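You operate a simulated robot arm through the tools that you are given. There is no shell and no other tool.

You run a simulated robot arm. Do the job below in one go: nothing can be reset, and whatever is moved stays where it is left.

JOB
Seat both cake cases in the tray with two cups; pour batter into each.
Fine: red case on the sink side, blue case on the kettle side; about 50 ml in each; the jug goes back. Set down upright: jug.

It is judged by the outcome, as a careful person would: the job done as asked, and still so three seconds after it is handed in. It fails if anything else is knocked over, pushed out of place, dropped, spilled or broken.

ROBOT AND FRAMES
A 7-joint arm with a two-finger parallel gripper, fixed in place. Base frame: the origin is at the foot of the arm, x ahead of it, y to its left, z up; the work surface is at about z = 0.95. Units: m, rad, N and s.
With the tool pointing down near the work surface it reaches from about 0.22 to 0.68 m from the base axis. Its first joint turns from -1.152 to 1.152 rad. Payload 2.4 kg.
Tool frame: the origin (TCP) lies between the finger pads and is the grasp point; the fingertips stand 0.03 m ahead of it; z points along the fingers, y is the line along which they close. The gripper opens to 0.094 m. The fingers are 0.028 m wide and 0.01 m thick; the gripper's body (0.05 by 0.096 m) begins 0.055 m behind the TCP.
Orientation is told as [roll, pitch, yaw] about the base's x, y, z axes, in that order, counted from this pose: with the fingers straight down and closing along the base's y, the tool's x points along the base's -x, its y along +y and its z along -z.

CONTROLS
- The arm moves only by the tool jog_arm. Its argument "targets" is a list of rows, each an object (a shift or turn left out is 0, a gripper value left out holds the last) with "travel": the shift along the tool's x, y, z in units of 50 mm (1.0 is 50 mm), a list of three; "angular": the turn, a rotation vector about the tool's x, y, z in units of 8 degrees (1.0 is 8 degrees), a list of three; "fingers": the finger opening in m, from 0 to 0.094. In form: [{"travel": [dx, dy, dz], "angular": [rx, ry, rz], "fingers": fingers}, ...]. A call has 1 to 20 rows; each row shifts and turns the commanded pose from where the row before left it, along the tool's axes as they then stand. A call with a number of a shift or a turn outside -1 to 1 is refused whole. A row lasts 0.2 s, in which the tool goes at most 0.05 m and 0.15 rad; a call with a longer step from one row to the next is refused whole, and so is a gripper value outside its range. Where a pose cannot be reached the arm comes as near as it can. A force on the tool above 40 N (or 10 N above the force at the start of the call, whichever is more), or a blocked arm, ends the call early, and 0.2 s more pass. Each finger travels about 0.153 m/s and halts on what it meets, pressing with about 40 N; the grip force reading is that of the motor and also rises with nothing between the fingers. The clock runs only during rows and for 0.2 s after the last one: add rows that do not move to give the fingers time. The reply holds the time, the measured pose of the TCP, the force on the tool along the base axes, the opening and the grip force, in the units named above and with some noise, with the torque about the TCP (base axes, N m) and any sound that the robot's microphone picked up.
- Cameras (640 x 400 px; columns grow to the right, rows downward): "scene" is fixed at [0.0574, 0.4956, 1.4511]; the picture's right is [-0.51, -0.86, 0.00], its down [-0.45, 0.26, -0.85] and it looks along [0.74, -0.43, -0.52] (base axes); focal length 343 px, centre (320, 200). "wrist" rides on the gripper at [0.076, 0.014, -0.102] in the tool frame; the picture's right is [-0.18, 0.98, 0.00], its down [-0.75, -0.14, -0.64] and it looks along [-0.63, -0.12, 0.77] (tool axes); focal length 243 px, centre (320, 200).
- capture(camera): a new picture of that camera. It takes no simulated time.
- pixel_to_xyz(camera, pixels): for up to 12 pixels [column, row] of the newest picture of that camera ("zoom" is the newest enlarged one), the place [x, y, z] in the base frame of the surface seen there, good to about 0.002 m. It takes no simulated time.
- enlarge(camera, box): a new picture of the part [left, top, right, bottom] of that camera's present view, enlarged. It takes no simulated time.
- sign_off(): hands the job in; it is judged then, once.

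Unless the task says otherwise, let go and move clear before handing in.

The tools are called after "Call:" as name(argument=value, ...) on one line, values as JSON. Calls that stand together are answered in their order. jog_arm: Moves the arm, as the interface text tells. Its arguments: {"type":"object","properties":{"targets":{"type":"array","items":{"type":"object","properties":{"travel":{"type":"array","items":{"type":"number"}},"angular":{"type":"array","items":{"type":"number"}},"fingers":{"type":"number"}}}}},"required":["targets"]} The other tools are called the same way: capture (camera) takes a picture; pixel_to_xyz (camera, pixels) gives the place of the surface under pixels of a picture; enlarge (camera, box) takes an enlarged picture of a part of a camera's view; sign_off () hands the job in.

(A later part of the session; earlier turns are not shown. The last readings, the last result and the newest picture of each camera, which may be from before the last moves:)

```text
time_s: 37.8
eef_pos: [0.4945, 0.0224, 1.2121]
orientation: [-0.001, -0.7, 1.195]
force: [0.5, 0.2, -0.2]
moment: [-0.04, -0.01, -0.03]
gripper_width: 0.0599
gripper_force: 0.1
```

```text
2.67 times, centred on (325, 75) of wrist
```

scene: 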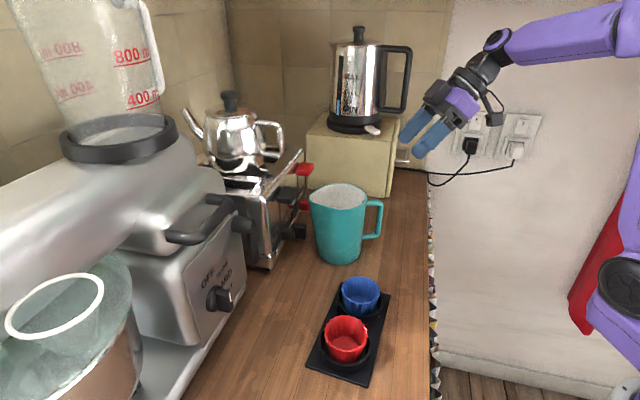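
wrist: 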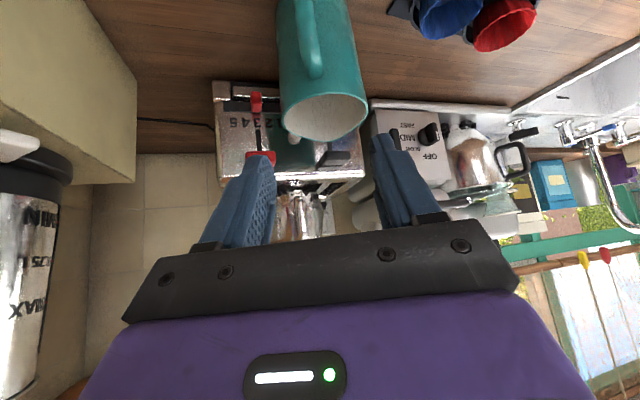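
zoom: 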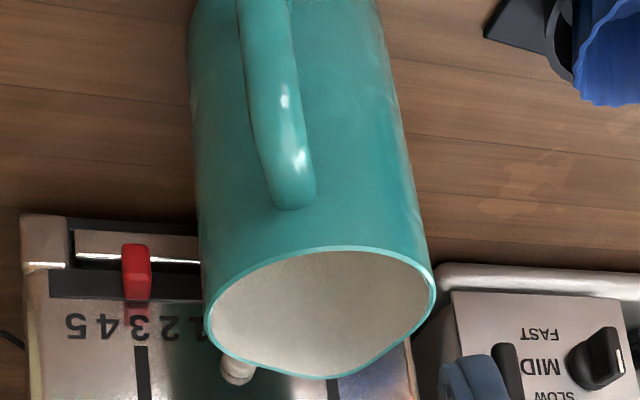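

Call:
pixel_to_xyz(camera="zoom", pixels=[[245, 40], [265, 40], [288, 40], [255, 110], [278, 110], [300, 110], [272, 180], [294, 180], [312, 180], [295, 200], [262, 10], [268, 70]])

Call:
pixel_to_xyz(camera="zoom", pixels=[[207, 325], [433, 285], [320, 248], [325, 377], [385, 355], [250, 358], [260, 262], [395, 258], [320, 200], [200, 100], [390, 100], [300, 60]])

```text
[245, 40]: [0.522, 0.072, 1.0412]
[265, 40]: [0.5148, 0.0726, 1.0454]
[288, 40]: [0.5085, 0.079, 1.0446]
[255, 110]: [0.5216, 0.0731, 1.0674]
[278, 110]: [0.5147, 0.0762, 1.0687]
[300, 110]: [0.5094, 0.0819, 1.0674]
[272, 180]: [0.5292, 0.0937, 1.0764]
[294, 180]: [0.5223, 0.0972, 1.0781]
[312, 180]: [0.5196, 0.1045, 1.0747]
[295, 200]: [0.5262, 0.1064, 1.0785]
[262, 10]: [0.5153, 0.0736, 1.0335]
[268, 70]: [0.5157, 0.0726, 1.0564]
```

```text
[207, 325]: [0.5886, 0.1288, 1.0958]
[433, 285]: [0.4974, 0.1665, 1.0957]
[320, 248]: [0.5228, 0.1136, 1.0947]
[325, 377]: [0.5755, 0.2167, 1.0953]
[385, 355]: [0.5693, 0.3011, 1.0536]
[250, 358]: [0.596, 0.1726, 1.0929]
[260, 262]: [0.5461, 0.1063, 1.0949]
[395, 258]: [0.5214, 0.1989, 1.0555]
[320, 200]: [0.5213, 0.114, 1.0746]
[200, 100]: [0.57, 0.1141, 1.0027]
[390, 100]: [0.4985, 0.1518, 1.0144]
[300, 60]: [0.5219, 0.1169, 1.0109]
```

Handle post centre ≈(0.5163,0.0785) with ~15 mm width; the tool plane is within 1 mm of it. I'll approach along the tool axis, stopping 6 cm short.

Call:
jog_arm(targets=[{"travel": [0.643, 0, 0], "fingers": 0.05}, {"travel": [0.643, 0, 0]}, {"travel": [0, 0, 0.7]}, {"travel": [0, 0, 0.7]}, {"travel": [0, 0, 0.736]}, {}, {}])

Call:
capture(camera="wrist")

Call:
enlarge(camera="scene", box=[300, 100, 460, 290])

```text
time_s: 39.4
eef_pos: [0.503, 0.0408, 1.0905]
orientation: [0.0, -0.697, 1.195]
force: [0.2, 0.2, 0.2]
moment: [0.02, 0.02, 0.0]
gripper_width: 0.0501
gripper_force: 0.1
```

```text
taken
```

wrist: 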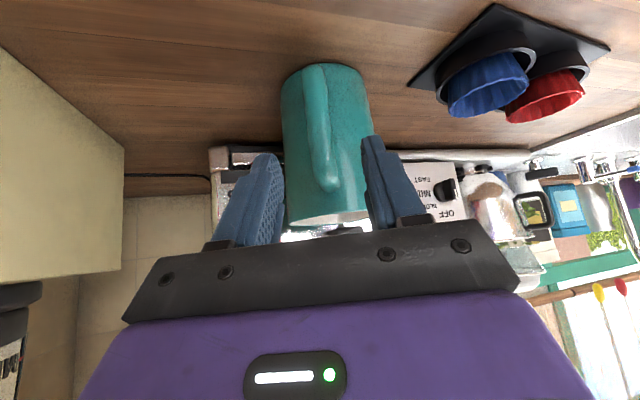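

```text
2.11 times, centred on (380, 195) of scene
```

zoom: 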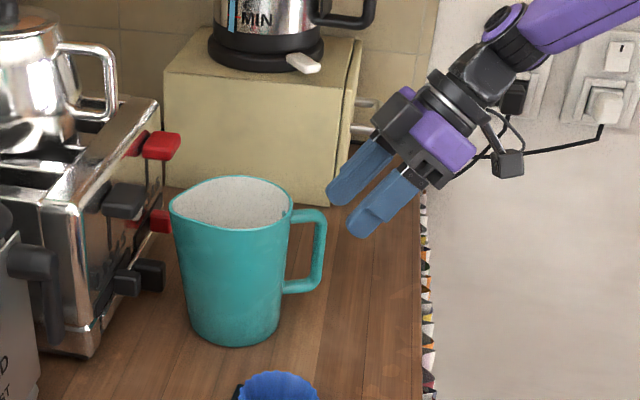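

The handle sits at column ~318 between the fingertips at (280,160) and (365,140). I'll advance the last 6 cm and look before closing.

Call:
jog_arm(targets=[{"travel": [0, 0, 0.4]}, {"travel": [0, 0, 0.4]}, {"travel": [0, 0, 0.4]}, {}, {}])

Call:
capture(camera="wrist")

Call:
enlarge(camera="scene", box=[300, 130, 440, 280])

```text
time_s: 40.6
eef_pos: [0.5165, 0.0765, 1.0439]
orientation: [0.0, -0.698, 1.196]
force: [0.1, -0.5, 0.1]
moment: [-0.01, 0.01, -0.02]
gripper_width: 0.0498
gripper_force: 0.1
```

```text
taken
```

wrist: 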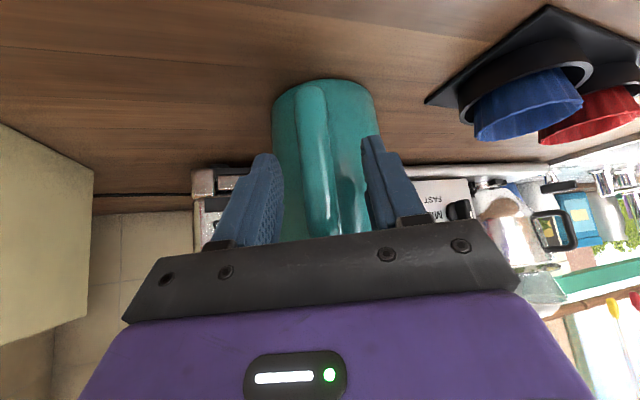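

```text
2.67 times, centred on (370, 205) of scene
```

zoom: 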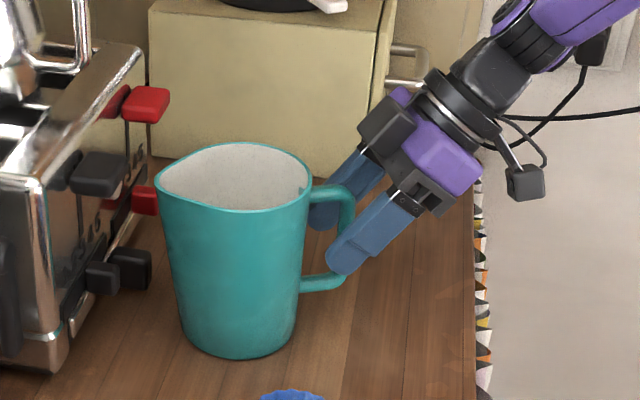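

The fingers straddle the handle post with no contact. I'll close gently on it.

Call:
jog_arm(targets=[{"fingers": 0.03}, {"fingers": 0.022}, {"fingers": 0.017}, {"fingers": 0.012}, {"fingers": 0.006}, {}, {}])

Call:
enlarge(camera="scene", box=[300, 130, 440, 280])

```text
time_s: 42.2
eef_pos: [0.5168, 0.0769, 1.0461]
orientation: [-0.001, -0.698, 1.196]
force: [-0.2, -0.9, 0.5]
moment: [0.02, 0.05, 0.07]
gripper_width: 0.0221
gripper_force: 39.9
```

```text
2.67 times, centred on (370, 205) of scene
```

zoom: 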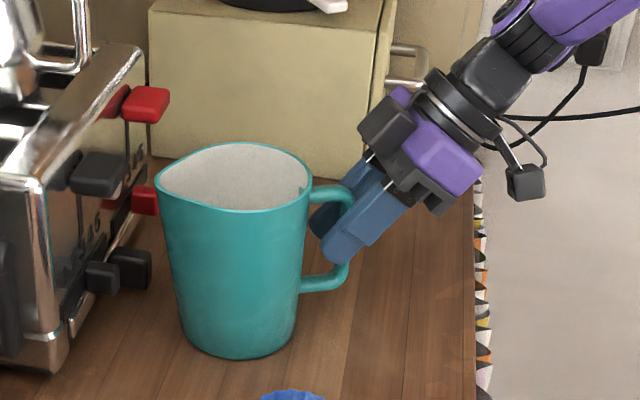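

Gripped at width 0.022 with 40 N, jug unmoved. I'll lift just 1 cm first and check for slip and the weight reading.

Call:
jog_arm(targets=[{"travel": [-0.0322, 0, -0.0383]}, {"travel": [-0.0322, 0, -0.0383]}, {"travel": [-0.0643, 0, -0.0766]}, {}, {}, {}])

Call:
enlarge(camera="scene", box=[300, 130, 440, 280])

Call:
capture(camera="wrist")

```text
time_s: 43.6
eef_pos: [0.5162, 0.078, 1.0534]
orientation: [0.002, -0.697, 1.196]
force: [0.1, -0.4, -7.0]
moment: [-0.51, 0.22, 0.0]
gripper_width: 0.0222
gripper_force: 39.6
```

```text
2.67 times, centred on (370, 205) of scene
```

zoom: 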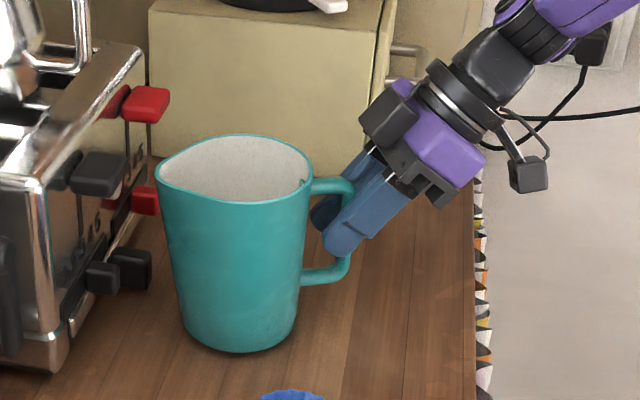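

```text
taken
```

wrist: 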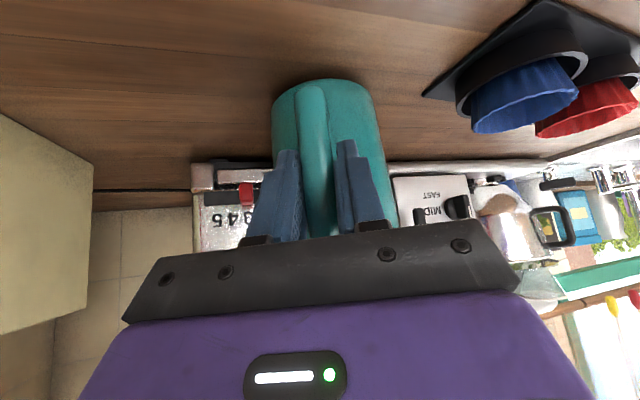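

Weight reads 7.0 N (≈0.71 kg), no slip visible and the jug is upright. I'll lift it to ~1.19 and move sideways toward the tray, slowly.

Call:
jog_arm(targets=[{"travel": [-0.2, 0, -0.24]}, {"travel": [-0.35, 0, -0.417]}, {"travel": [-0.35, 0, -0.417]}, {"travel": [-0.35, 0, -0.417]}, {"travel": [-0.35, 0, -0.417]}, {"travel": [-0.136, 0, -0.16]}, {"travel": [0.02, 0.3, -0.02]}, {"travel": [0.0423, 0.55, -0.0355]}, {"travel": [0.0423, 0.55, -0.0355]}, {"travel": [0.0423, 0.55, -0.0355]}, {"travel": [0.03, 0.35, -0.03]}, {}, {}])

Call:
capture(camera="scene")

Call:
capture(camera="wrist")

Call:
pixel_to_xyz(camera="scene", pixels=[[218, 298], [232, 298], [200, 390], [240, 260]])

```text
time_s: 46.4
eef_pos: [0.4035, 0.1092, 1.1859]
orientation: [0.001, -0.697, 1.195]
force: [0.2, 0.1, -6.8]
moment: [-0.55, 0.28, -0.02]
gripper_width: 0.0219
gripper_force: 39.9
```

```text
taken
```

scene: 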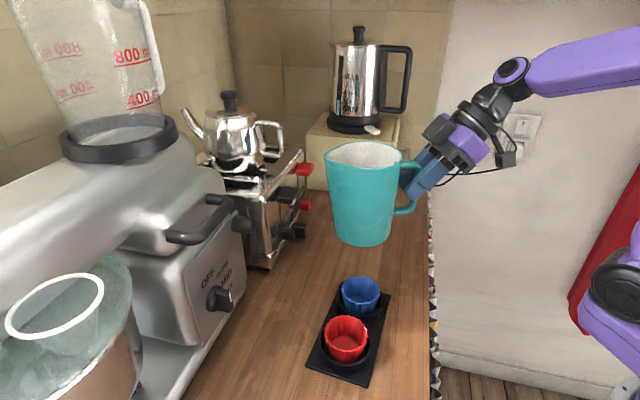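

```text
taken
```

wrist: 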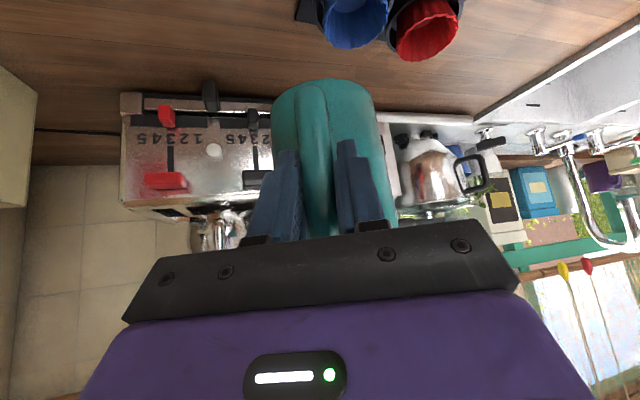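

```text
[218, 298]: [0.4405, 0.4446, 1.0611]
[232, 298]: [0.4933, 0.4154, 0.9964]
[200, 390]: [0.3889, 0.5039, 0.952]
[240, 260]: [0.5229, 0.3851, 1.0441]
```

Everything holds (6.8 N, no slip). I'll tilt the jug 40° slowly in the air (well below the spill angle of ~56°) and place its spout near the blue case, high above it.

Call:
jog_arm(targets=[{"angular": [0, 0.3, 0]}, {"angular": [0, 0.5, 0]}, {"angular": [0, 0.5, 0]}, {"angular": [0, 0.5, 0]}, {"angular": [0, 0.5, 0]}, {"angular": [0, 0.5, 0]}, {"angular": [0, 0.5, 0]}, {"angular": [0, 0.5, 0]}, {"angular": [0, 0.5, 0]}, {"angular": [0, 0.5, 0]}, {"angular": [0, 0.2, 0]}, {}, {"travel": [0.2, 0.16, 0]}, {"travel": [0.4, 0.33, 0]}, {"travel": [0.4, 0.33, 0]}, {"travel": [0.136, 0.118, 0]}, {}, {}])

Call:
capture(camera="scene")

Call:
enlarge(camera="scene", box=[290, 150, 450, 390])

Call:
capture(camera="wrist")

```text
time_s: 50.2
eef_pos: [0.3397, 0.0722, 1.1868]
orientation: [0.002, 0.0, 1.195]
force: [-0.8, -0.1, -7.1]
moment: [-0.26, 0.1, 0.05]
gripper_width: 0.0221
gripper_force: 40.2
```

```text
taken
```

scene: 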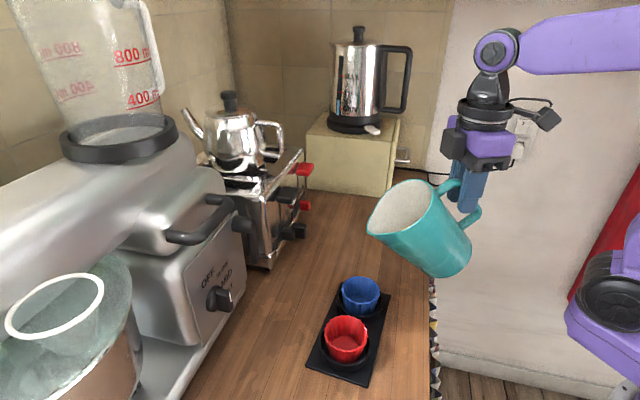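

```text
1.67 times, centred on (370, 270) of scene
```

zoom: 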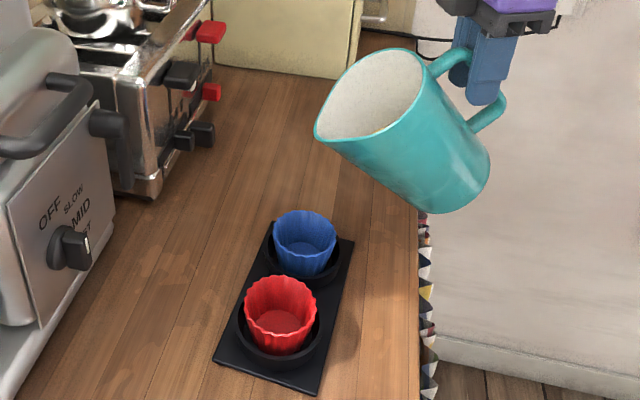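

```text
taken
```

wrist: 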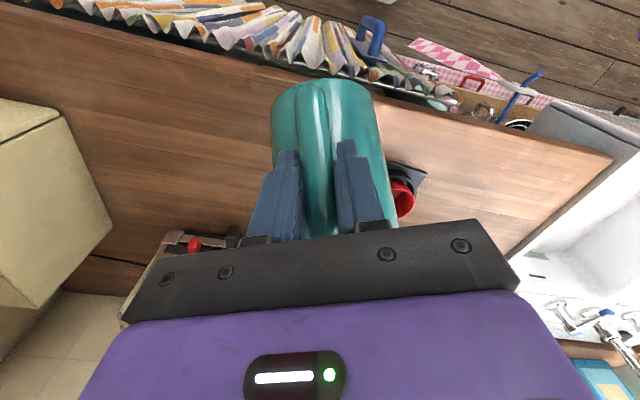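

The jug is tilted 40°, spout at about zoom (316,135). I'll read the lip's actual place and the case rims/floors as a baseline.

Call:
pixel_to_xyz(camera="zoom", pixels=[[317, 133], [320, 139], [318, 125], [330, 140], [430, 62], [303, 250], [305, 213], [276, 235], [335, 235], [280, 322], [281, 280], [308, 270]])

Call:
enlarge(camera="scene", box=[310, 260, 410, 390])

```text
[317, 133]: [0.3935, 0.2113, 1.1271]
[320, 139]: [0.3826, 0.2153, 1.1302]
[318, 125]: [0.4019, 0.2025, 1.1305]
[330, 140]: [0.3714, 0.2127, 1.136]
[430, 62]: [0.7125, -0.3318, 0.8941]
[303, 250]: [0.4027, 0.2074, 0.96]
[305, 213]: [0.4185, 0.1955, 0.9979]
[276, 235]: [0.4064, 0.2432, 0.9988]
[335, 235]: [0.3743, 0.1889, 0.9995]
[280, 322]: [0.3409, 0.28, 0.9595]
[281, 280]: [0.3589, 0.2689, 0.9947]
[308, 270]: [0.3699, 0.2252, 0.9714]
```

```text
3.08 times, centred on (360, 325) of scene
```

zoom: 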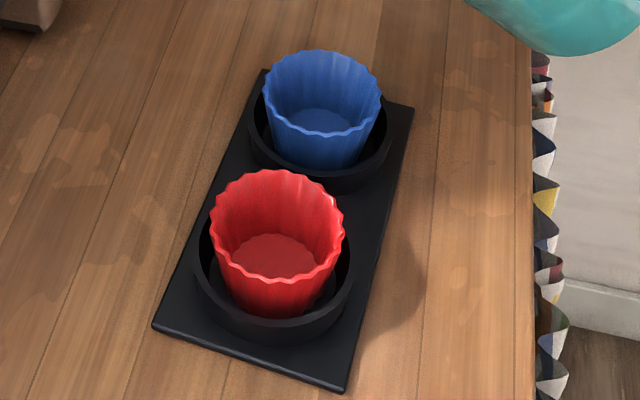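

The lip is at (0.3935,0.2113,1.127), matching my model within 2 mm. I'll lower ~4.7 cm and tilt to 48°, bringing the lip ~6 cm above the blue rim and slightly short of its centre.

Call:
jog_arm(targets=[{"travel": [0, 0, 0.3]}, {"travel": [0, 0, 0.4]}, {"travel": [0, 0, 0.24]}, {"angular": [0, 0.25, 0]}, {"angular": [0, 0.25, 0]}, {"angular": [0, 0.25, 0]}, {"angular": [0, 0.25, 0]}, {}, {}])

Call:
enlarge(camera="scene", box=[310, 190, 450, 390])

```text
time_s: 52.2
eef_pos: [0.3399, 0.0712, 1.1404]
orientation: [-0.001, 0.138, 1.196]
force: [0.0, 0.4, -7.1]
moment: [-0.24, 0.06, 0.01]
gripper_width: 0.0218
gripper_force: 40.0
```

```text
2.00 times, centred on (380, 290) of scene
```

zoom: 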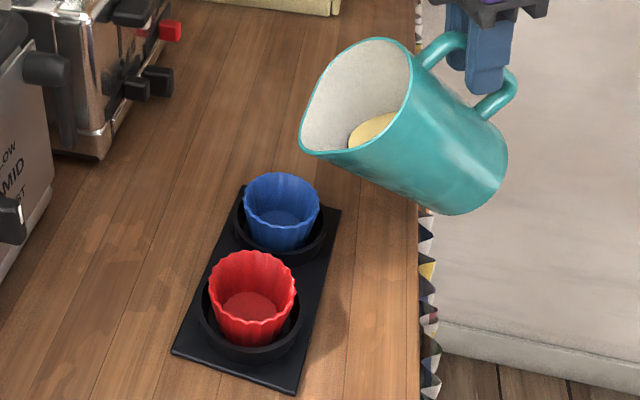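

Call:
pixel_to_xyz(camera="zoom", pixels=[[301, 140], [304, 150], [299, 132], [310, 154], [355, 142], [375, 130], [390, 116], [365, 145], [280, 222], [282, 175], [245, 200], [319, 205]])

```text
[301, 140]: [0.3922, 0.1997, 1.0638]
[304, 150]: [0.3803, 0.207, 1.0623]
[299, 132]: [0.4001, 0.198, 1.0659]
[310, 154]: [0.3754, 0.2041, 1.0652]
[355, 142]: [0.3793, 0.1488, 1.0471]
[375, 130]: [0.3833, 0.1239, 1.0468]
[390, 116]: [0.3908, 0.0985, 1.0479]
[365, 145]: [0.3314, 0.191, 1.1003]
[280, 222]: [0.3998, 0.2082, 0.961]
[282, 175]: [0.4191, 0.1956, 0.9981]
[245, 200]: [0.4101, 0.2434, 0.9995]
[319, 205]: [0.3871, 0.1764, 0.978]
```

Batter surface inside is at z≈1.047, lip at (0.390,0.203,1.063), i.e. 16 mm to go; the lip is ~12 mm behind blue's centre. I'll tilt to 54° with lip lowered to ~1.045 and look again.

Call:
jog_arm(targets=[{"travel": [-0.083, 0, 0.013], "angular": [0, 0.25, 0]}, {"travel": [-0.083, 0, 0.013], "angular": [0, 0.25, 0]}, {"travel": [-0.083, 0, 0.013], "angular": [0, 0.25, 0]}, {}, {}, {}])

Call:
enlarge(camera="scene", box=[310, 210, 430, 360])

```text
time_s: 53.6
eef_pos: [0.3445, 0.0842, 1.1367]
orientation: [-0.001, 0.246, 1.196]
force: [0.6, -0.4, -8.4]
moment: [-0.2, 0.06, 0.0]
gripper_width: 0.022
gripper_force: 39.9
```

```text
2.67 times, centred on (370, 285) of scene
```

zoom: 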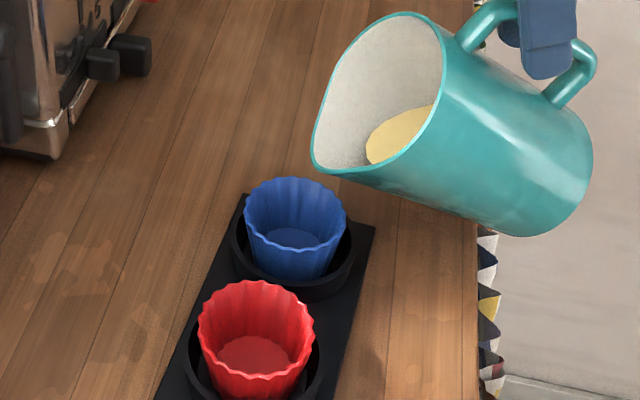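

Call:
pixel_to_xyz(camera="zoom", pixels=[[313, 150], [318, 165], [314, 138], [330, 172], [372, 158], [400, 128], [420, 112], [380, 162], [292, 240], [295, 180], [248, 215], [345, 215]])

```text
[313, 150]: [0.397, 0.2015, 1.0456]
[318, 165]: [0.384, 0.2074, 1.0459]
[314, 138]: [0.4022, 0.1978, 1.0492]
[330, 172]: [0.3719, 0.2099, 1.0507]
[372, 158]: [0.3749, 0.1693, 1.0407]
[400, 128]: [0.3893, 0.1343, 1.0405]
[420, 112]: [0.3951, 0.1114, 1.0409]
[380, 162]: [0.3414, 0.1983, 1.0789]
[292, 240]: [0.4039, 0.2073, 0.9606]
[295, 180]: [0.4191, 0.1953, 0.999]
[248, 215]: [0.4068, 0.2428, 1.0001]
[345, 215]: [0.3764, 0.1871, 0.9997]
```

Surface is 1.0406 versus lip 1.0455 — about 5 mm to go, so flow should start near 56.7°. I'll tilt to 57° in small steps, keeping the lip over blue, and look.

Call:
jog_arm(targets=[{"travel": [-0.045, 0, -0.03], "angular": [0, 0.1875, 0]}, {"travel": [-0.045, 0, -0.03], "angular": [0, 0.1875, 0]}, {}, {}])

Call:
enlarge(camera="scene", box=[310, 210, 430, 360])

```text
time_s: 54.6
eef_pos: [0.3463, 0.0887, 1.137]
orientation: [0.0, 0.297, 1.197]
force: [0.8, -0.5, -7.5]
moment: [-0.16, 0.04, 0.0]
gripper_width: 0.022
gripper_force: 40.5
```

```text
2.67 times, centred on (370, 285) of scene
```

zoom: 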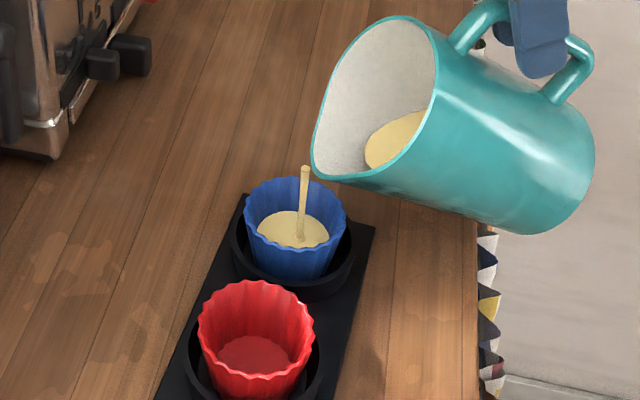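

Batter is flowing into the blue case (stream at zoom (302,205)). I'll measure the level right away.

Call:
pixel_to_xyz(camera="zoom", pixels=[[280, 232], [318, 235], [292, 248], [318, 228], [270, 228], [295, 240], [400, 140], [420, 122], [295, 180]])

```text
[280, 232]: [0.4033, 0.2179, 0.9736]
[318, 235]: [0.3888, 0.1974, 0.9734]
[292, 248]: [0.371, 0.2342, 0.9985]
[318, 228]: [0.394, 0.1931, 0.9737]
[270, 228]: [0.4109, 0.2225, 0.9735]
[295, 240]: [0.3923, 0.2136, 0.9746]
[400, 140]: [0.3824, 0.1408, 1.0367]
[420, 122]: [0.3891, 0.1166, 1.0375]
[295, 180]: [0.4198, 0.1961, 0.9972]
```

Level is already z≈0.9736 (~26 ml of the ~50 wanted at z≈0.983). I'll wait just one step to see how the flow behaves.

Call:
jog_arm(targets=[{}])

Call:
enlarge(camera="scene", box=[310, 210, 430, 360])

Call:
pixel_to_xyz(camera="zoom", pixels=[[280, 232], [318, 230], [270, 228], [285, 240], [318, 224], [400, 140], [420, 122], [313, 150]])

```text
time_s: 55.0
eef_pos: [0.3457, 0.0895, 1.1377]
orientation: [0.001, 0.296, 1.195]
force: [-0.8, 0.6, -6.8]
moment: [-0.13, 0.02, 0.02]
gripper_width: 0.0215
gripper_force: 39.9
```

```text
2.67 times, centred on (370, 285) of scene
```

zoom: 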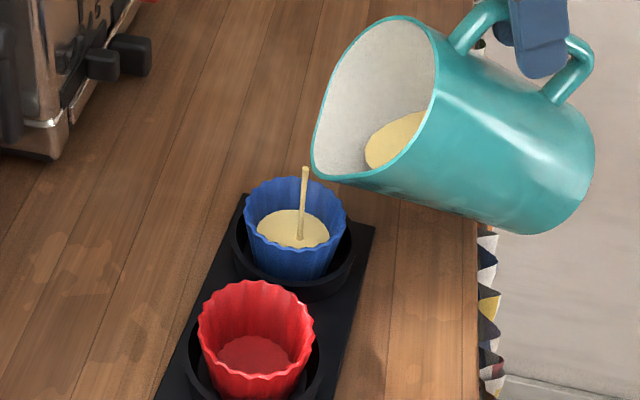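

```text
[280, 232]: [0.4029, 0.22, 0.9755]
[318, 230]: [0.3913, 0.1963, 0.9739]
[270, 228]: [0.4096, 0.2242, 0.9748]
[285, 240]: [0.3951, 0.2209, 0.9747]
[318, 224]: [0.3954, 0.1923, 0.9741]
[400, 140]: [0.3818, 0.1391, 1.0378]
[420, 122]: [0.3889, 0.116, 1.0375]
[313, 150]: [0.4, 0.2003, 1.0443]
```

The flow has nearly died off at this angle (level 0.9746, ~26–28 ml). I'll tilt another 0.8° and let it settle, aiming at level ≈0.985.

Call:
jog_arm(targets=[{"travel": [-0.018, 0, -0.042], "angular": [0, 0.1, 0]}, {}, {}])

Call:
enlarge(camera="scene", box=[310, 210, 430, 360])

Call:
pixel_to_xyz(camera="zoom", pixels=[[280, 228], [318, 226], [268, 224], [285, 236], [318, 220], [275, 232], [400, 140], [420, 122], [313, 150]])

```text
time_s: 55.8
eef_pos: [0.3461, 0.0895, 1.1405]
orientation: [0.0, 0.311, 1.195]
force: [0.4, 0.5, -6.0]
moment: [-0.13, 0.04, -0.01]
gripper_width: 0.0221
gripper_force: 39.4
```

```text
2.67 times, centred on (370, 285) of scene
```

zoom: 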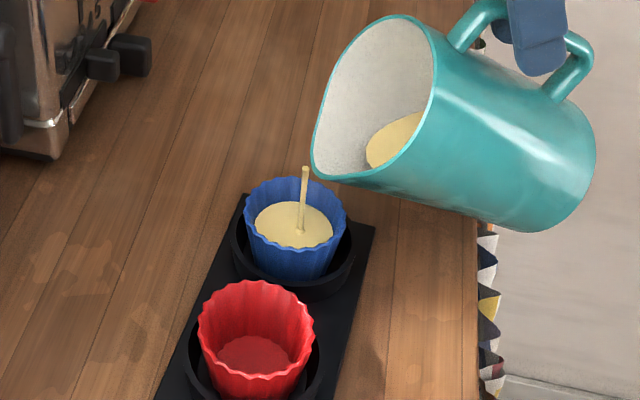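

```text
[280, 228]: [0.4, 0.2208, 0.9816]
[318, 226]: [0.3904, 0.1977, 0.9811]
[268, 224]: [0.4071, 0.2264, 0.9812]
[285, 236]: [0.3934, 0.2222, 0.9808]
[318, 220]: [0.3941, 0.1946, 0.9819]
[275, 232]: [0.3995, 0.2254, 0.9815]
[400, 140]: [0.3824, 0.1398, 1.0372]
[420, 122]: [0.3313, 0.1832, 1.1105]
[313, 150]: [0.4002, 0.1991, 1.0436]
```

Level is now z≈0.9813 (~41 ml), still trickling. I'll wait two steps at this angle.

Call:
jog_arm(targets=[{}, {}])

Call:
enlarge(camera="scene", box=[310, 210, 430, 360])

Call:
pixel_to_xyz(camera="zoom", pixels=[[280, 228], [318, 226], [268, 224], [285, 236], [318, 220], [275, 232], [400, 140], [295, 215], [313, 150]])

```text
time_s: 56.4
eef_pos: [0.3469, 0.0904, 1.1402]
orientation: [-0.001, 0.311, 1.195]
force: [0.4, 0.4, -6.5]
moment: [-0.13, 0.04, -0.03]
gripper_width: 0.0218
gripper_force: 39.9
```

```text
2.67 times, centred on (370, 285) of scene
```

zoom: 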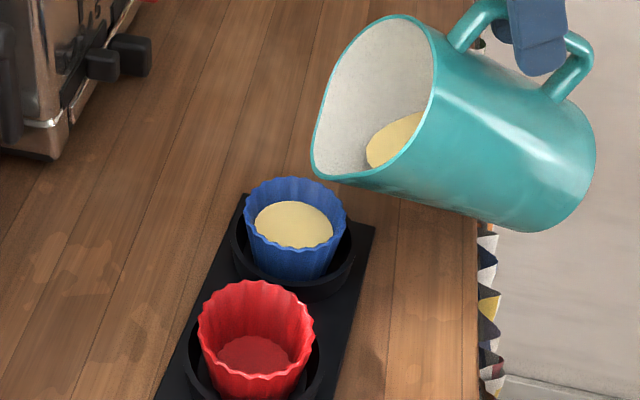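

```text
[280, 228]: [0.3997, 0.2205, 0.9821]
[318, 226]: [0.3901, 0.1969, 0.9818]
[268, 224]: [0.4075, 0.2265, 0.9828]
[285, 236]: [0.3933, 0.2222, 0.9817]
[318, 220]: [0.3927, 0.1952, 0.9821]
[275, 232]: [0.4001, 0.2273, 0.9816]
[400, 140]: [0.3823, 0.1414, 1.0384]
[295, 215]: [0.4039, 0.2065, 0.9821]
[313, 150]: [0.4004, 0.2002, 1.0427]
```

The stream has stopped; level z≈0.982. I'll measure the surface radius and case geometry to pin down the volume before topping up.

Call:
pixel_to_xyz(camera="zoom", pixels=[[258, 226], [330, 226], [293, 204], [265, 212], [320, 208], [293, 196], [262, 190], [325, 190], [246, 210], [345, 208], [293, 178], [295, 250]])

Call:
pixel_to_xyz(camera="zoom", pixels=[[250, 340], [220, 357], [288, 353], [250, 370], [252, 338], [235, 345], [275, 343], [250, 320], [200, 320], [313, 320], [256, 282], [258, 376]])

```text
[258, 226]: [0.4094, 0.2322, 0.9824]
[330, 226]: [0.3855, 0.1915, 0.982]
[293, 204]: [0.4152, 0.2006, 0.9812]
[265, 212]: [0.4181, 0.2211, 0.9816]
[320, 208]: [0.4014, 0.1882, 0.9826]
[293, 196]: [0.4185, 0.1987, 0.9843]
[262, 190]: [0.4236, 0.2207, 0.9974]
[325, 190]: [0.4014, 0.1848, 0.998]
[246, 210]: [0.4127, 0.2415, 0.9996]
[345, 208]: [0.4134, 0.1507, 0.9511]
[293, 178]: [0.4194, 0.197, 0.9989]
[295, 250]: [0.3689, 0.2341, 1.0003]
```

```text
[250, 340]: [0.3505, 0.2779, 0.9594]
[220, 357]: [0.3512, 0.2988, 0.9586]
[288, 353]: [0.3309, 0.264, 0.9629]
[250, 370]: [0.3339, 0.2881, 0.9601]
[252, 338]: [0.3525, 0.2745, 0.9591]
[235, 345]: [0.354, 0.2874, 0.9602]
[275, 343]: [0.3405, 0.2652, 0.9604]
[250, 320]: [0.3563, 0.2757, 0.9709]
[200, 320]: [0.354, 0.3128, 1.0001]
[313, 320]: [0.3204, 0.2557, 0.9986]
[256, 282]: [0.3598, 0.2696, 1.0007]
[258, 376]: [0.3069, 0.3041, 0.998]
```

The geometry (floor radius ≈21.8 mm, slope 0.22) puts the blue case at ~41 ml, and 0.8° gave ~16 ml, agreeing with the jug model. I'll add 0.45° for about 9 ml more.

Call:
jog_arm(targets=[{"travel": [-0.01, 0, -0.024], "angular": [0, 0.057, 0]}, {}, {}, {}, {}])

Call:
enlarge(camera="scene", box=[310, 210, 430, 360])

Call:
pixel_to_xyz(camera="zoom", pixels=[[280, 228], [318, 224], [268, 222], [285, 236], [318, 216], [275, 230], [295, 215], [300, 230], [290, 225], [305, 210], [313, 150], [258, 222]])

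```text
time_s: 57.6
eef_pos: [0.3468, 0.0902, 1.1411]
orientation: [0.001, 0.32, 1.194]
force: [-0.4, 0.5, -7.2]
moment: [-0.11, 0.05, 0.0]
gripper_width: 0.0221
gripper_force: 40.0
```

```text
2.67 times, centred on (370, 285) of scene
```

zoom: 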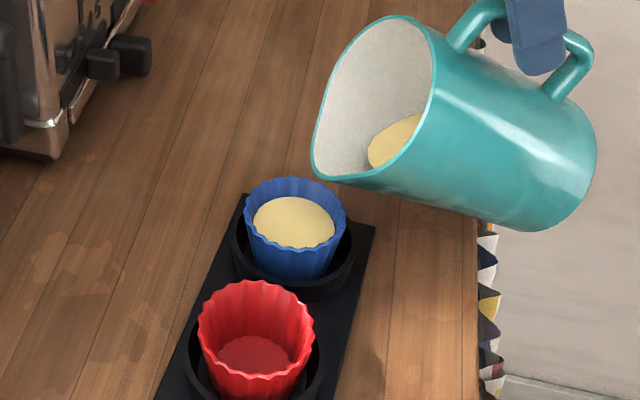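

```text
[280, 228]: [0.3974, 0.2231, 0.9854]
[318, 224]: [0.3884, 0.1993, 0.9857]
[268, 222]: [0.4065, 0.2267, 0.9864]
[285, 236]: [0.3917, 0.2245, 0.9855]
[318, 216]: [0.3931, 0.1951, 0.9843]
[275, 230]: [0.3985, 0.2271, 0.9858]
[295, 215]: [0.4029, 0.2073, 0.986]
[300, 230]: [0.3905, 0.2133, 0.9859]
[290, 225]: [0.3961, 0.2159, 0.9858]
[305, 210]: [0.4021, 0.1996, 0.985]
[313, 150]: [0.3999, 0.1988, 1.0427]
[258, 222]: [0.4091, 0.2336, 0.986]
```

Blue is at level ≈0.9857 (~49 ml), no stream. I'll tilt back ~8°, raise 2 cm, and shift the spout over to the red case.

Call:
jog_arm(targets=[{"travel": [0.08, 0, 0.025], "angular": [0, -0.35, 0]}, {"travel": [0.08, 0, 0.025], "angular": [0, -0.35, 0]}, {"travel": [0.07, 0, 0.025], "angular": [0, -0.34, 0]}, {}, {"travel": [0.035, 0, -0.197]}, {"travel": [0.035, 0, -0.197]}, {"travel": [-0.12, 0.211, -0.02]}, {"travel": [-0.222, 0.411, -0.039]}, {"travel": [-0.222, 0.411, -0.039]}, {"travel": [-0.222, 0.411, -0.039]}, {"travel": [-0.1, 0.2, -0.02]}, {}, {}])

Call:
enlarge(camera="scene", box=[300, 210, 430, 390])

```text
time_s: 60.4
eef_pos: [0.2824, 0.1528, 1.1602]
orientation: [0.0, 0.175, 1.196]
force: [0.2, 0.7, -6.8]
moment: [-0.21, 0.05, 0.0]
gripper_width: 0.022
gripper_force: 40.1
```

```text
2.22 times, centred on (365, 300) of scene
```

zoom: 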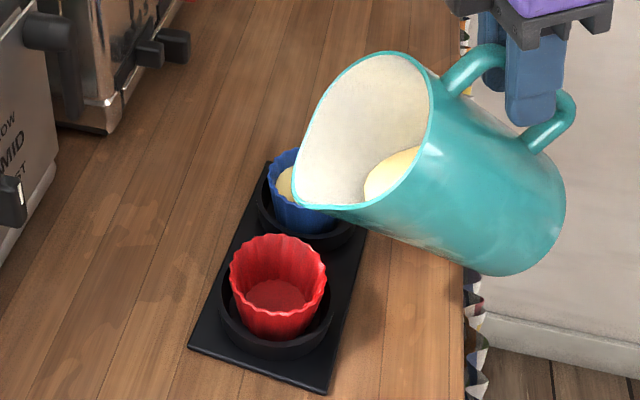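

Call:
pixel_to_xyz(camera="zoom", pixels=[[294, 192], [300, 204], [293, 182], [310, 207], [380, 190], [400, 170], [277, 290], [278, 237], [230, 270], [325, 268], [275, 335], [288, 195]])

```text
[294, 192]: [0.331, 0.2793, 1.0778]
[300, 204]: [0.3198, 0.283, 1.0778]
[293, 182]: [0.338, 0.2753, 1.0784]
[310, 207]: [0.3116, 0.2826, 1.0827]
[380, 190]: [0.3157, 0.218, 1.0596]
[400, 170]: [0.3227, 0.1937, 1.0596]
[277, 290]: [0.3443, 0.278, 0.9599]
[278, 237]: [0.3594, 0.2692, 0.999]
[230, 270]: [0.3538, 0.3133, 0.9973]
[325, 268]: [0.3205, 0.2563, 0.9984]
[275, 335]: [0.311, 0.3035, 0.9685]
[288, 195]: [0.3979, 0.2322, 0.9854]
```

Lip is at (0.330,0.280,1.078), red centre ≈(0.3335,0.286). I'll tilt to 57° (flow restarts at ~58.3°) while lowering the lip to ~1.043, about 10 mm short of the red centre.

Call:
jog_arm(targets=[{"travel": [-0.053, 0.008, 0.101], "angular": [0, 0.29, 0]}, {"travel": [-0.053, 0.008, 0.101], "angular": [0, 0.29, 0]}, {"travel": [-0.053, 0.008, 0.101], "angular": [0, 0.29, 0]}, {}, {}])

Call:
enlarge(camera="scene", box=[300, 230, 420, 390])

Call:
pixel_to_xyz(camera="zoom", pixels=[[288, 170], [295, 182], [370, 170], [390, 145]])

```text
time_s: 61.6
eef_pos: [0.2839, 0.1565, 1.1445]
orientation: [-0.002, 0.295, 1.197]
force: [0.0, -0.5, -6.5]
moment: [-0.12, 0.05, 0.03]
gripper_width: 0.0219
gripper_force: 40.0
```

```text
2.50 times, centred on (360, 310) of scene
```

zoom: 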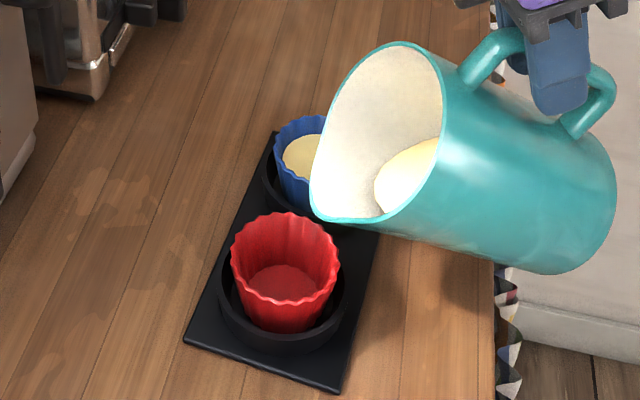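

```text
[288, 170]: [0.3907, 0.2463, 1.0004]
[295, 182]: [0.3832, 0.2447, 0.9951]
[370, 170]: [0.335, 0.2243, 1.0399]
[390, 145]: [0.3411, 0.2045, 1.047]
```

Call:
pixel_to_xyz(camera="zoom", pixels=[[312, 200], [318, 213], [311, 190], [330, 219], [390, 190], [410, 170], [400, 195], [285, 285], [286, 215], [234, 255], [338, 252], [285, 302]])

```text
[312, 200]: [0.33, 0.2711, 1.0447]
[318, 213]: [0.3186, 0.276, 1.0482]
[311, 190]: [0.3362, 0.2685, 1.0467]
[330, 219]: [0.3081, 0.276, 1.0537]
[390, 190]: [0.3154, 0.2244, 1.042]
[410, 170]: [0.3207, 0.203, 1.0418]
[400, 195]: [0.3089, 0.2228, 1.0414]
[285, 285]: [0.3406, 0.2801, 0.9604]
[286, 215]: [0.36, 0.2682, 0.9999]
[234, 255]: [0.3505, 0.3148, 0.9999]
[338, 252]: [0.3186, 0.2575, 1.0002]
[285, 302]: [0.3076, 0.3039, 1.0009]
```

Lip is at (0.3275,0.272,1.0455), 15 mm short of red's centre, batter surface 3.5 mm below it. I'll shift 4 mm forward and tilt 1.6° to the flow onset.

Call:
jog_arm(targets=[{"travel": [-0.062, 0, -0.034], "angular": [0, 0.1, 0]}, {"travel": [-0.062, 0, -0.034], "angular": [0, 0.1, 0]}, {}, {}])

Call:
enlarge(camera="scene", box=[300, 230, 420, 390])

Call:
pixel_to_xyz(camera="zoom", pixels=[[285, 285], [270, 285], [300, 285], [310, 200], [316, 213], [390, 190], [410, 170]])

```text
time_s: 62.6
eef_pos: [0.2847, 0.1617, 1.1458]
orientation: [0.0, 0.322, 1.195]
force: [-0.5, 1.3, -6.1]
moment: [-0.12, 0.08, -0.03]
gripper_width: 0.0222
gripper_force: 40.2
```

```text
2.50 times, centred on (360, 310) of scene
```

zoom: 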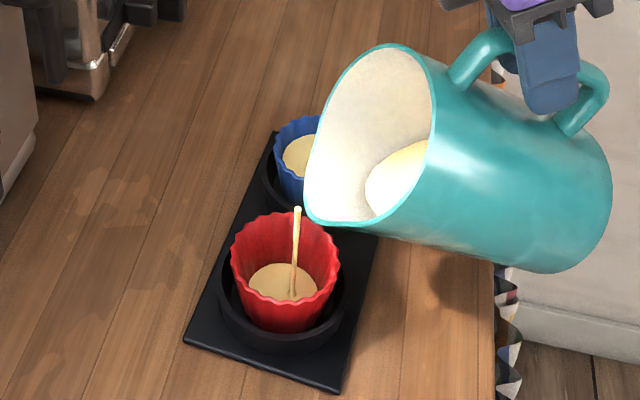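

```text
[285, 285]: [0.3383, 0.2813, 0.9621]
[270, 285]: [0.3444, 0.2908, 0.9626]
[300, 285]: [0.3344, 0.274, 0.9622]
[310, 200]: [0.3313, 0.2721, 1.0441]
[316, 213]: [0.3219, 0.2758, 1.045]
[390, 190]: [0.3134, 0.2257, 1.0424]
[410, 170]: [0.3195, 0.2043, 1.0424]
```

Flow into the red case started and is landing inside (stream at zoom (296,250)), level ~0.962. I'll tilt another 1.3° for about 25 ml.

Call:
jog_arm(targets=[{"travel": [-0.014, 0, -0.034], "angular": [0, 0.081, 0]}, {"travel": [-0.014, 0, -0.034], "angular": [0, 0.081, 0]}, {}, {}])

Call:
enlarge(camera="scene", box=[300, 230, 420, 390])

Call:
pixel_to_xyz(camera="zoom", pixels=[[285, 280], [265, 275], [310, 280], [275, 290], [310, 270], [310, 200], [316, 213], [390, 190], [410, 170]])

```text
time_s: 63.6
eef_pos: [0.2862, 0.1635, 1.1472]
orientation: [-0.002, 0.346, 1.196]
force: [0.1, 0.1, -5.1]
moment: [-0.09, 0.01, -0.04]
gripper_width: 0.022
gripper_force: 40.2
```

```text
2.50 times, centred on (360, 310) of scene
```

zoom: 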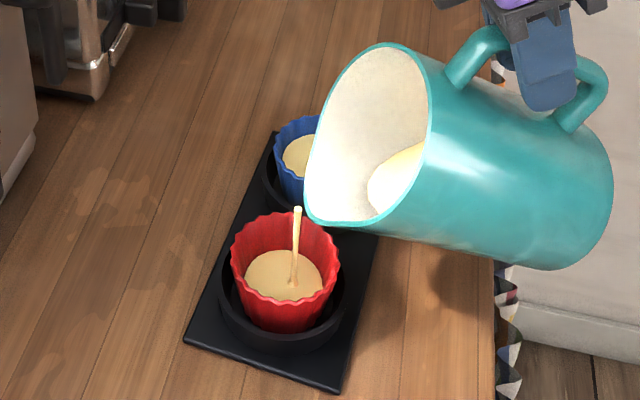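

```text
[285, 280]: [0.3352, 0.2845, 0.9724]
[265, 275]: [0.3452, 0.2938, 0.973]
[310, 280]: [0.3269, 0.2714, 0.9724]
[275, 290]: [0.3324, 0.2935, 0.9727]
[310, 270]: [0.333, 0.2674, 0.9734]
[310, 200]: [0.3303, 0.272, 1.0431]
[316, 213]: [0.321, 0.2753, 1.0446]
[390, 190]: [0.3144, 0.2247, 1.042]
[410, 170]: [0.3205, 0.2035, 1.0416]
```

Red level is z≈0.9727 (~22 ml) and still flowing thinly. I'll wait for it to settle at this angle.

Call:
jog_arm(targets=[{}, {}, {}])

Call:
enlarge(camera="scene", box=[300, 230, 420, 390])

Call:
pixel_to_xyz(camera="zoom", pixels=[[285, 280], [265, 275], [310, 280], [275, 290], [310, 270], [290, 265], [270, 262], [316, 213], [390, 190], [410, 170]])

```text
time_s: 64.4
eef_pos: [0.287, 0.1649, 1.1478]
orientation: [0.0, 0.346, 1.195]
force: [-0.1, 0.7, -6.0]
moment: [-0.1, 0.01, -0.03]
gripper_width: 0.0221
gripper_force: 40.3
```

```text
2.50 times, centred on (360, 310) of scene
```

zoom: 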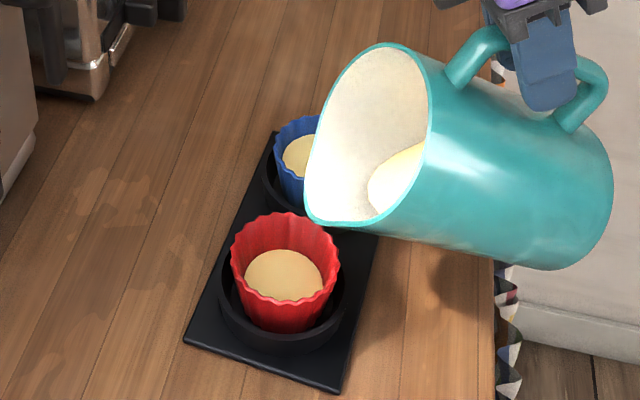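

```text
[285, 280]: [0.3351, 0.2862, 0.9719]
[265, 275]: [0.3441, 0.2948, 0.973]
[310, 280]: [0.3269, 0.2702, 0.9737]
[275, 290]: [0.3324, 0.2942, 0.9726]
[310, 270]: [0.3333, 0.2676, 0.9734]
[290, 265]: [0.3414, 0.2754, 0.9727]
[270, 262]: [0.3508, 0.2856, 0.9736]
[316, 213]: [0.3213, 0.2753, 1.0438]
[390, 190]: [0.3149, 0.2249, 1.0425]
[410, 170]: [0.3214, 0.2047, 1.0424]
```

The stream stopped at level ≈0.973 (~22 ml). I'll tilt another 1.2° in small steps and let it settle.

Call:
jog_arm(targets=[{"travel": [-0.012, 0, -0.032], "angular": [0, 0.075, 0]}, {"travel": [-0.012, 0, -0.032], "angular": [0, 0.075, 0]}, {}, {}, {}, {}])

Call:
enlarge(camera="scene", box=[300, 230, 420, 390])

Call:
pixel_to_xyz(camera="zoom", pixels=[[285, 275], [265, 270], [310, 275], [275, 285], [310, 265], [290, 260], [270, 258], [316, 213], [390, 190], [410, 170]])

```text
time_s: 65.8
eef_pos: [0.2877, 0.1667, 1.1506]
orientation: [0.0, 0.368, 1.196]
force: [-0.9, -0.1, -6.5]
moment: [-0.09, 0.03, -0.01]
gripper_width: 0.0219
gripper_force: 40.4
```

```text
2.50 times, centred on (360, 310) of scene
```

zoom: 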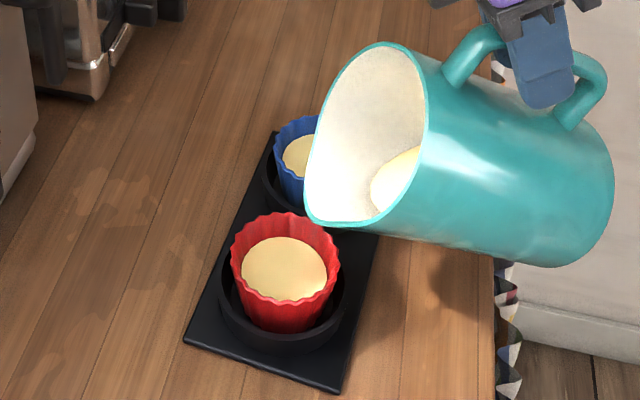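

```text
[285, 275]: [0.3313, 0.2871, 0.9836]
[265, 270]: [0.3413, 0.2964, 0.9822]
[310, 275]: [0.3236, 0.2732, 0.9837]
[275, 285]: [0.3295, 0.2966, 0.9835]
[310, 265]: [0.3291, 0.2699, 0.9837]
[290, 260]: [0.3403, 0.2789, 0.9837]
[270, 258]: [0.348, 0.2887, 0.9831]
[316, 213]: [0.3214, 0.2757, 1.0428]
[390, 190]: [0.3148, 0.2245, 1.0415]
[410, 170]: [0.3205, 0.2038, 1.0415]
```

Red level is ≈0.9834 (~44 ml). A final 0.32° should add about 5.5 ml to match blue.

Call:
jog_arm(targets=[{"travel": [-0.006, 0, -0.017], "angular": [0, 0.04, 0]}, {}, {}, {}, {}])

Call:
enlarge(camera="scene", box=[300, 230, 420, 390])

Call:
pixel_to_xyz(camera="zoom", pixels=[[285, 275], [265, 270], [310, 275], [275, 285], [310, 265], [290, 260], [270, 258], [316, 213], [390, 190], [300, 150], [295, 160]])

```text
time_s: 67.0
eef_pos: [0.2877, 0.168, 1.1516]
orientation: [0.001, 0.373, 1.197]
force: [0.0, 0.5, -6.4]
moment: [-0.09, 0.06, 0.0]
gripper_width: 0.0222
gripper_force: 39.4
```

```text
2.50 times, centred on (360, 310) of scene
```

zoom: 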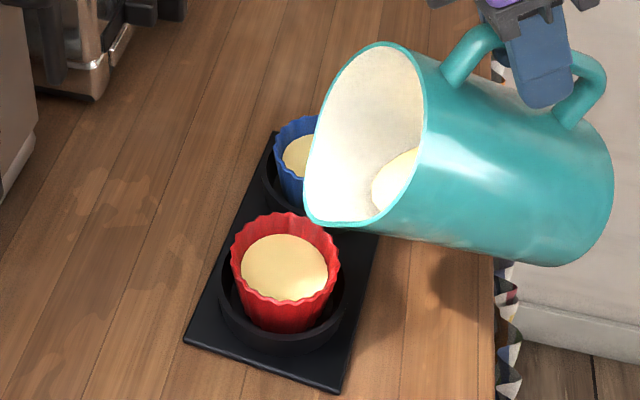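

```text
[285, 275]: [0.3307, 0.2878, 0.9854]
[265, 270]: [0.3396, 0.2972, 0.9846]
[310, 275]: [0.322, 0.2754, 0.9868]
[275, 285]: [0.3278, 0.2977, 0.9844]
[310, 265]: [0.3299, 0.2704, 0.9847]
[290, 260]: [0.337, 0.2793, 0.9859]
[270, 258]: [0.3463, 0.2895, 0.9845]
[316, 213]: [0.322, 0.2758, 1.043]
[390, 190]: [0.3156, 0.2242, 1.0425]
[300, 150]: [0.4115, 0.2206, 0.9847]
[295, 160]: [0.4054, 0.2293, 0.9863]
```

Red level is ≈0.9852, matching blue (≈0.985), roughly 50 ml each, and no stream. I'll tilt back while staying over the red case, then lift clear.

Call:
jog_arm(targets=[{"travel": [0.095, 0, 0.029], "angular": [0, -0.42, 0]}, {"travel": [0.095, 0, 0.029], "angular": [0, -0.42, 0]}, {"travel": [0.095, 0, 0.029], "angular": [0, -0.42, 0]}, {"travel": [0.095, 0, 0.029], "angular": [0, -0.415, 0]}, {}, {"travel": [0.047, 0, -0.33]}, {"travel": [0.047, 0, -0.33]}, {"travel": [0.047, 0, -0.33]}, {"angular": [0, -0.5, 0]}, {"angular": [0, -0.5, 0]}, {}, {}])

Call:
capture(camera="scene")

```text
time_s: 69.6
eef_pos: [0.2799, 0.1471, 1.2009]
orientation: [0.0, -0.001, 1.194]
force: [0.4, 0.0, -6.2]
moment: [-0.26, 0.13, 0.02]
gripper_width: 0.022
gripper_force: 39.5
```

```text
taken
```

scene: 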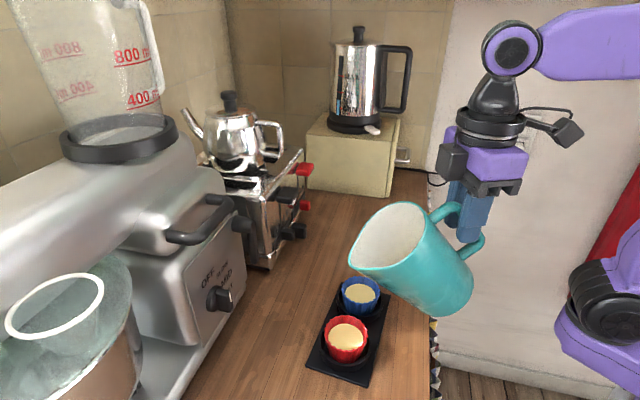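

Both cases hold batter with nothing on the tray. I'll carry the jug back sideways and bring it upright in the air.

Call:
jog_arm(targets=[{"travel": [-0.02, -0.3, 0]}, {"travel": [-0.045, -0.55, 0]}, {"travel": [-0.045, -0.55, 0]}, {"travel": [-0.045, -0.55, 0]}, {"travel": [-0.03, -0.42, 0]}, {"travel": [-0.015, -0.208, 0]}, {"angular": [0, -0.3, 0]}, {"angular": [0, -0.5, 0]}, {"angular": [0, -0.5, 0]}, {"angular": [0, -0.5, 0]}, {"angular": [0, -0.5, 0]}, {"angular": [0, -0.5, 0]}, {"angular": [0, -0.5, 0]}, {"angular": [0, -0.5, 0]}, {"angular": [0, -0.5, 0]}, {"angular": [0, -0.5, 0]}, {"angular": [0, -0.2, 0]}, {}, {}])

Call:
capture(camera="scene")

Call:
enlarge(camera="scene", box=[300, 120, 450, 280])

```text
time_s: 73.6
eef_pos: [0.4026, 0.1111, 1.2007]
orientation: [0.001, -0.7, 1.196]
force: [-0.5, -0.3, -5.1]
moment: [-0.43, 0.16, 0.0]
gripper_width: 0.0219
gripper_force: 40.1
```

```text
taken
```

scene: 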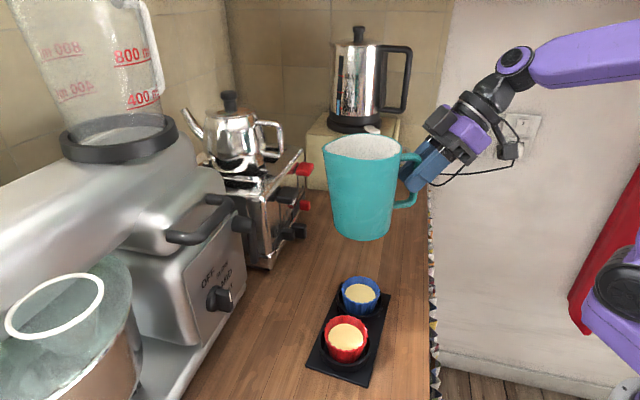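

```text
2.50 times, centred on (375, 200) of scene
```

zoom: 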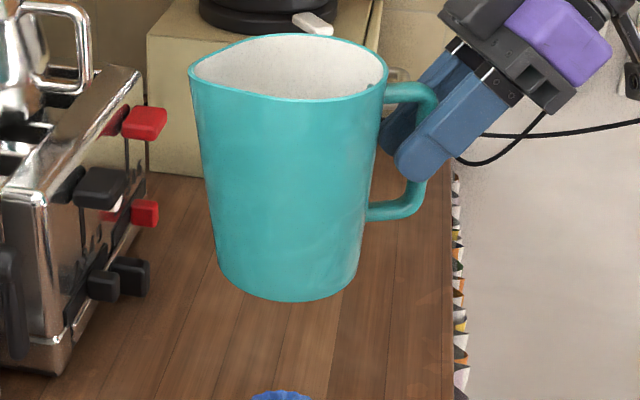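

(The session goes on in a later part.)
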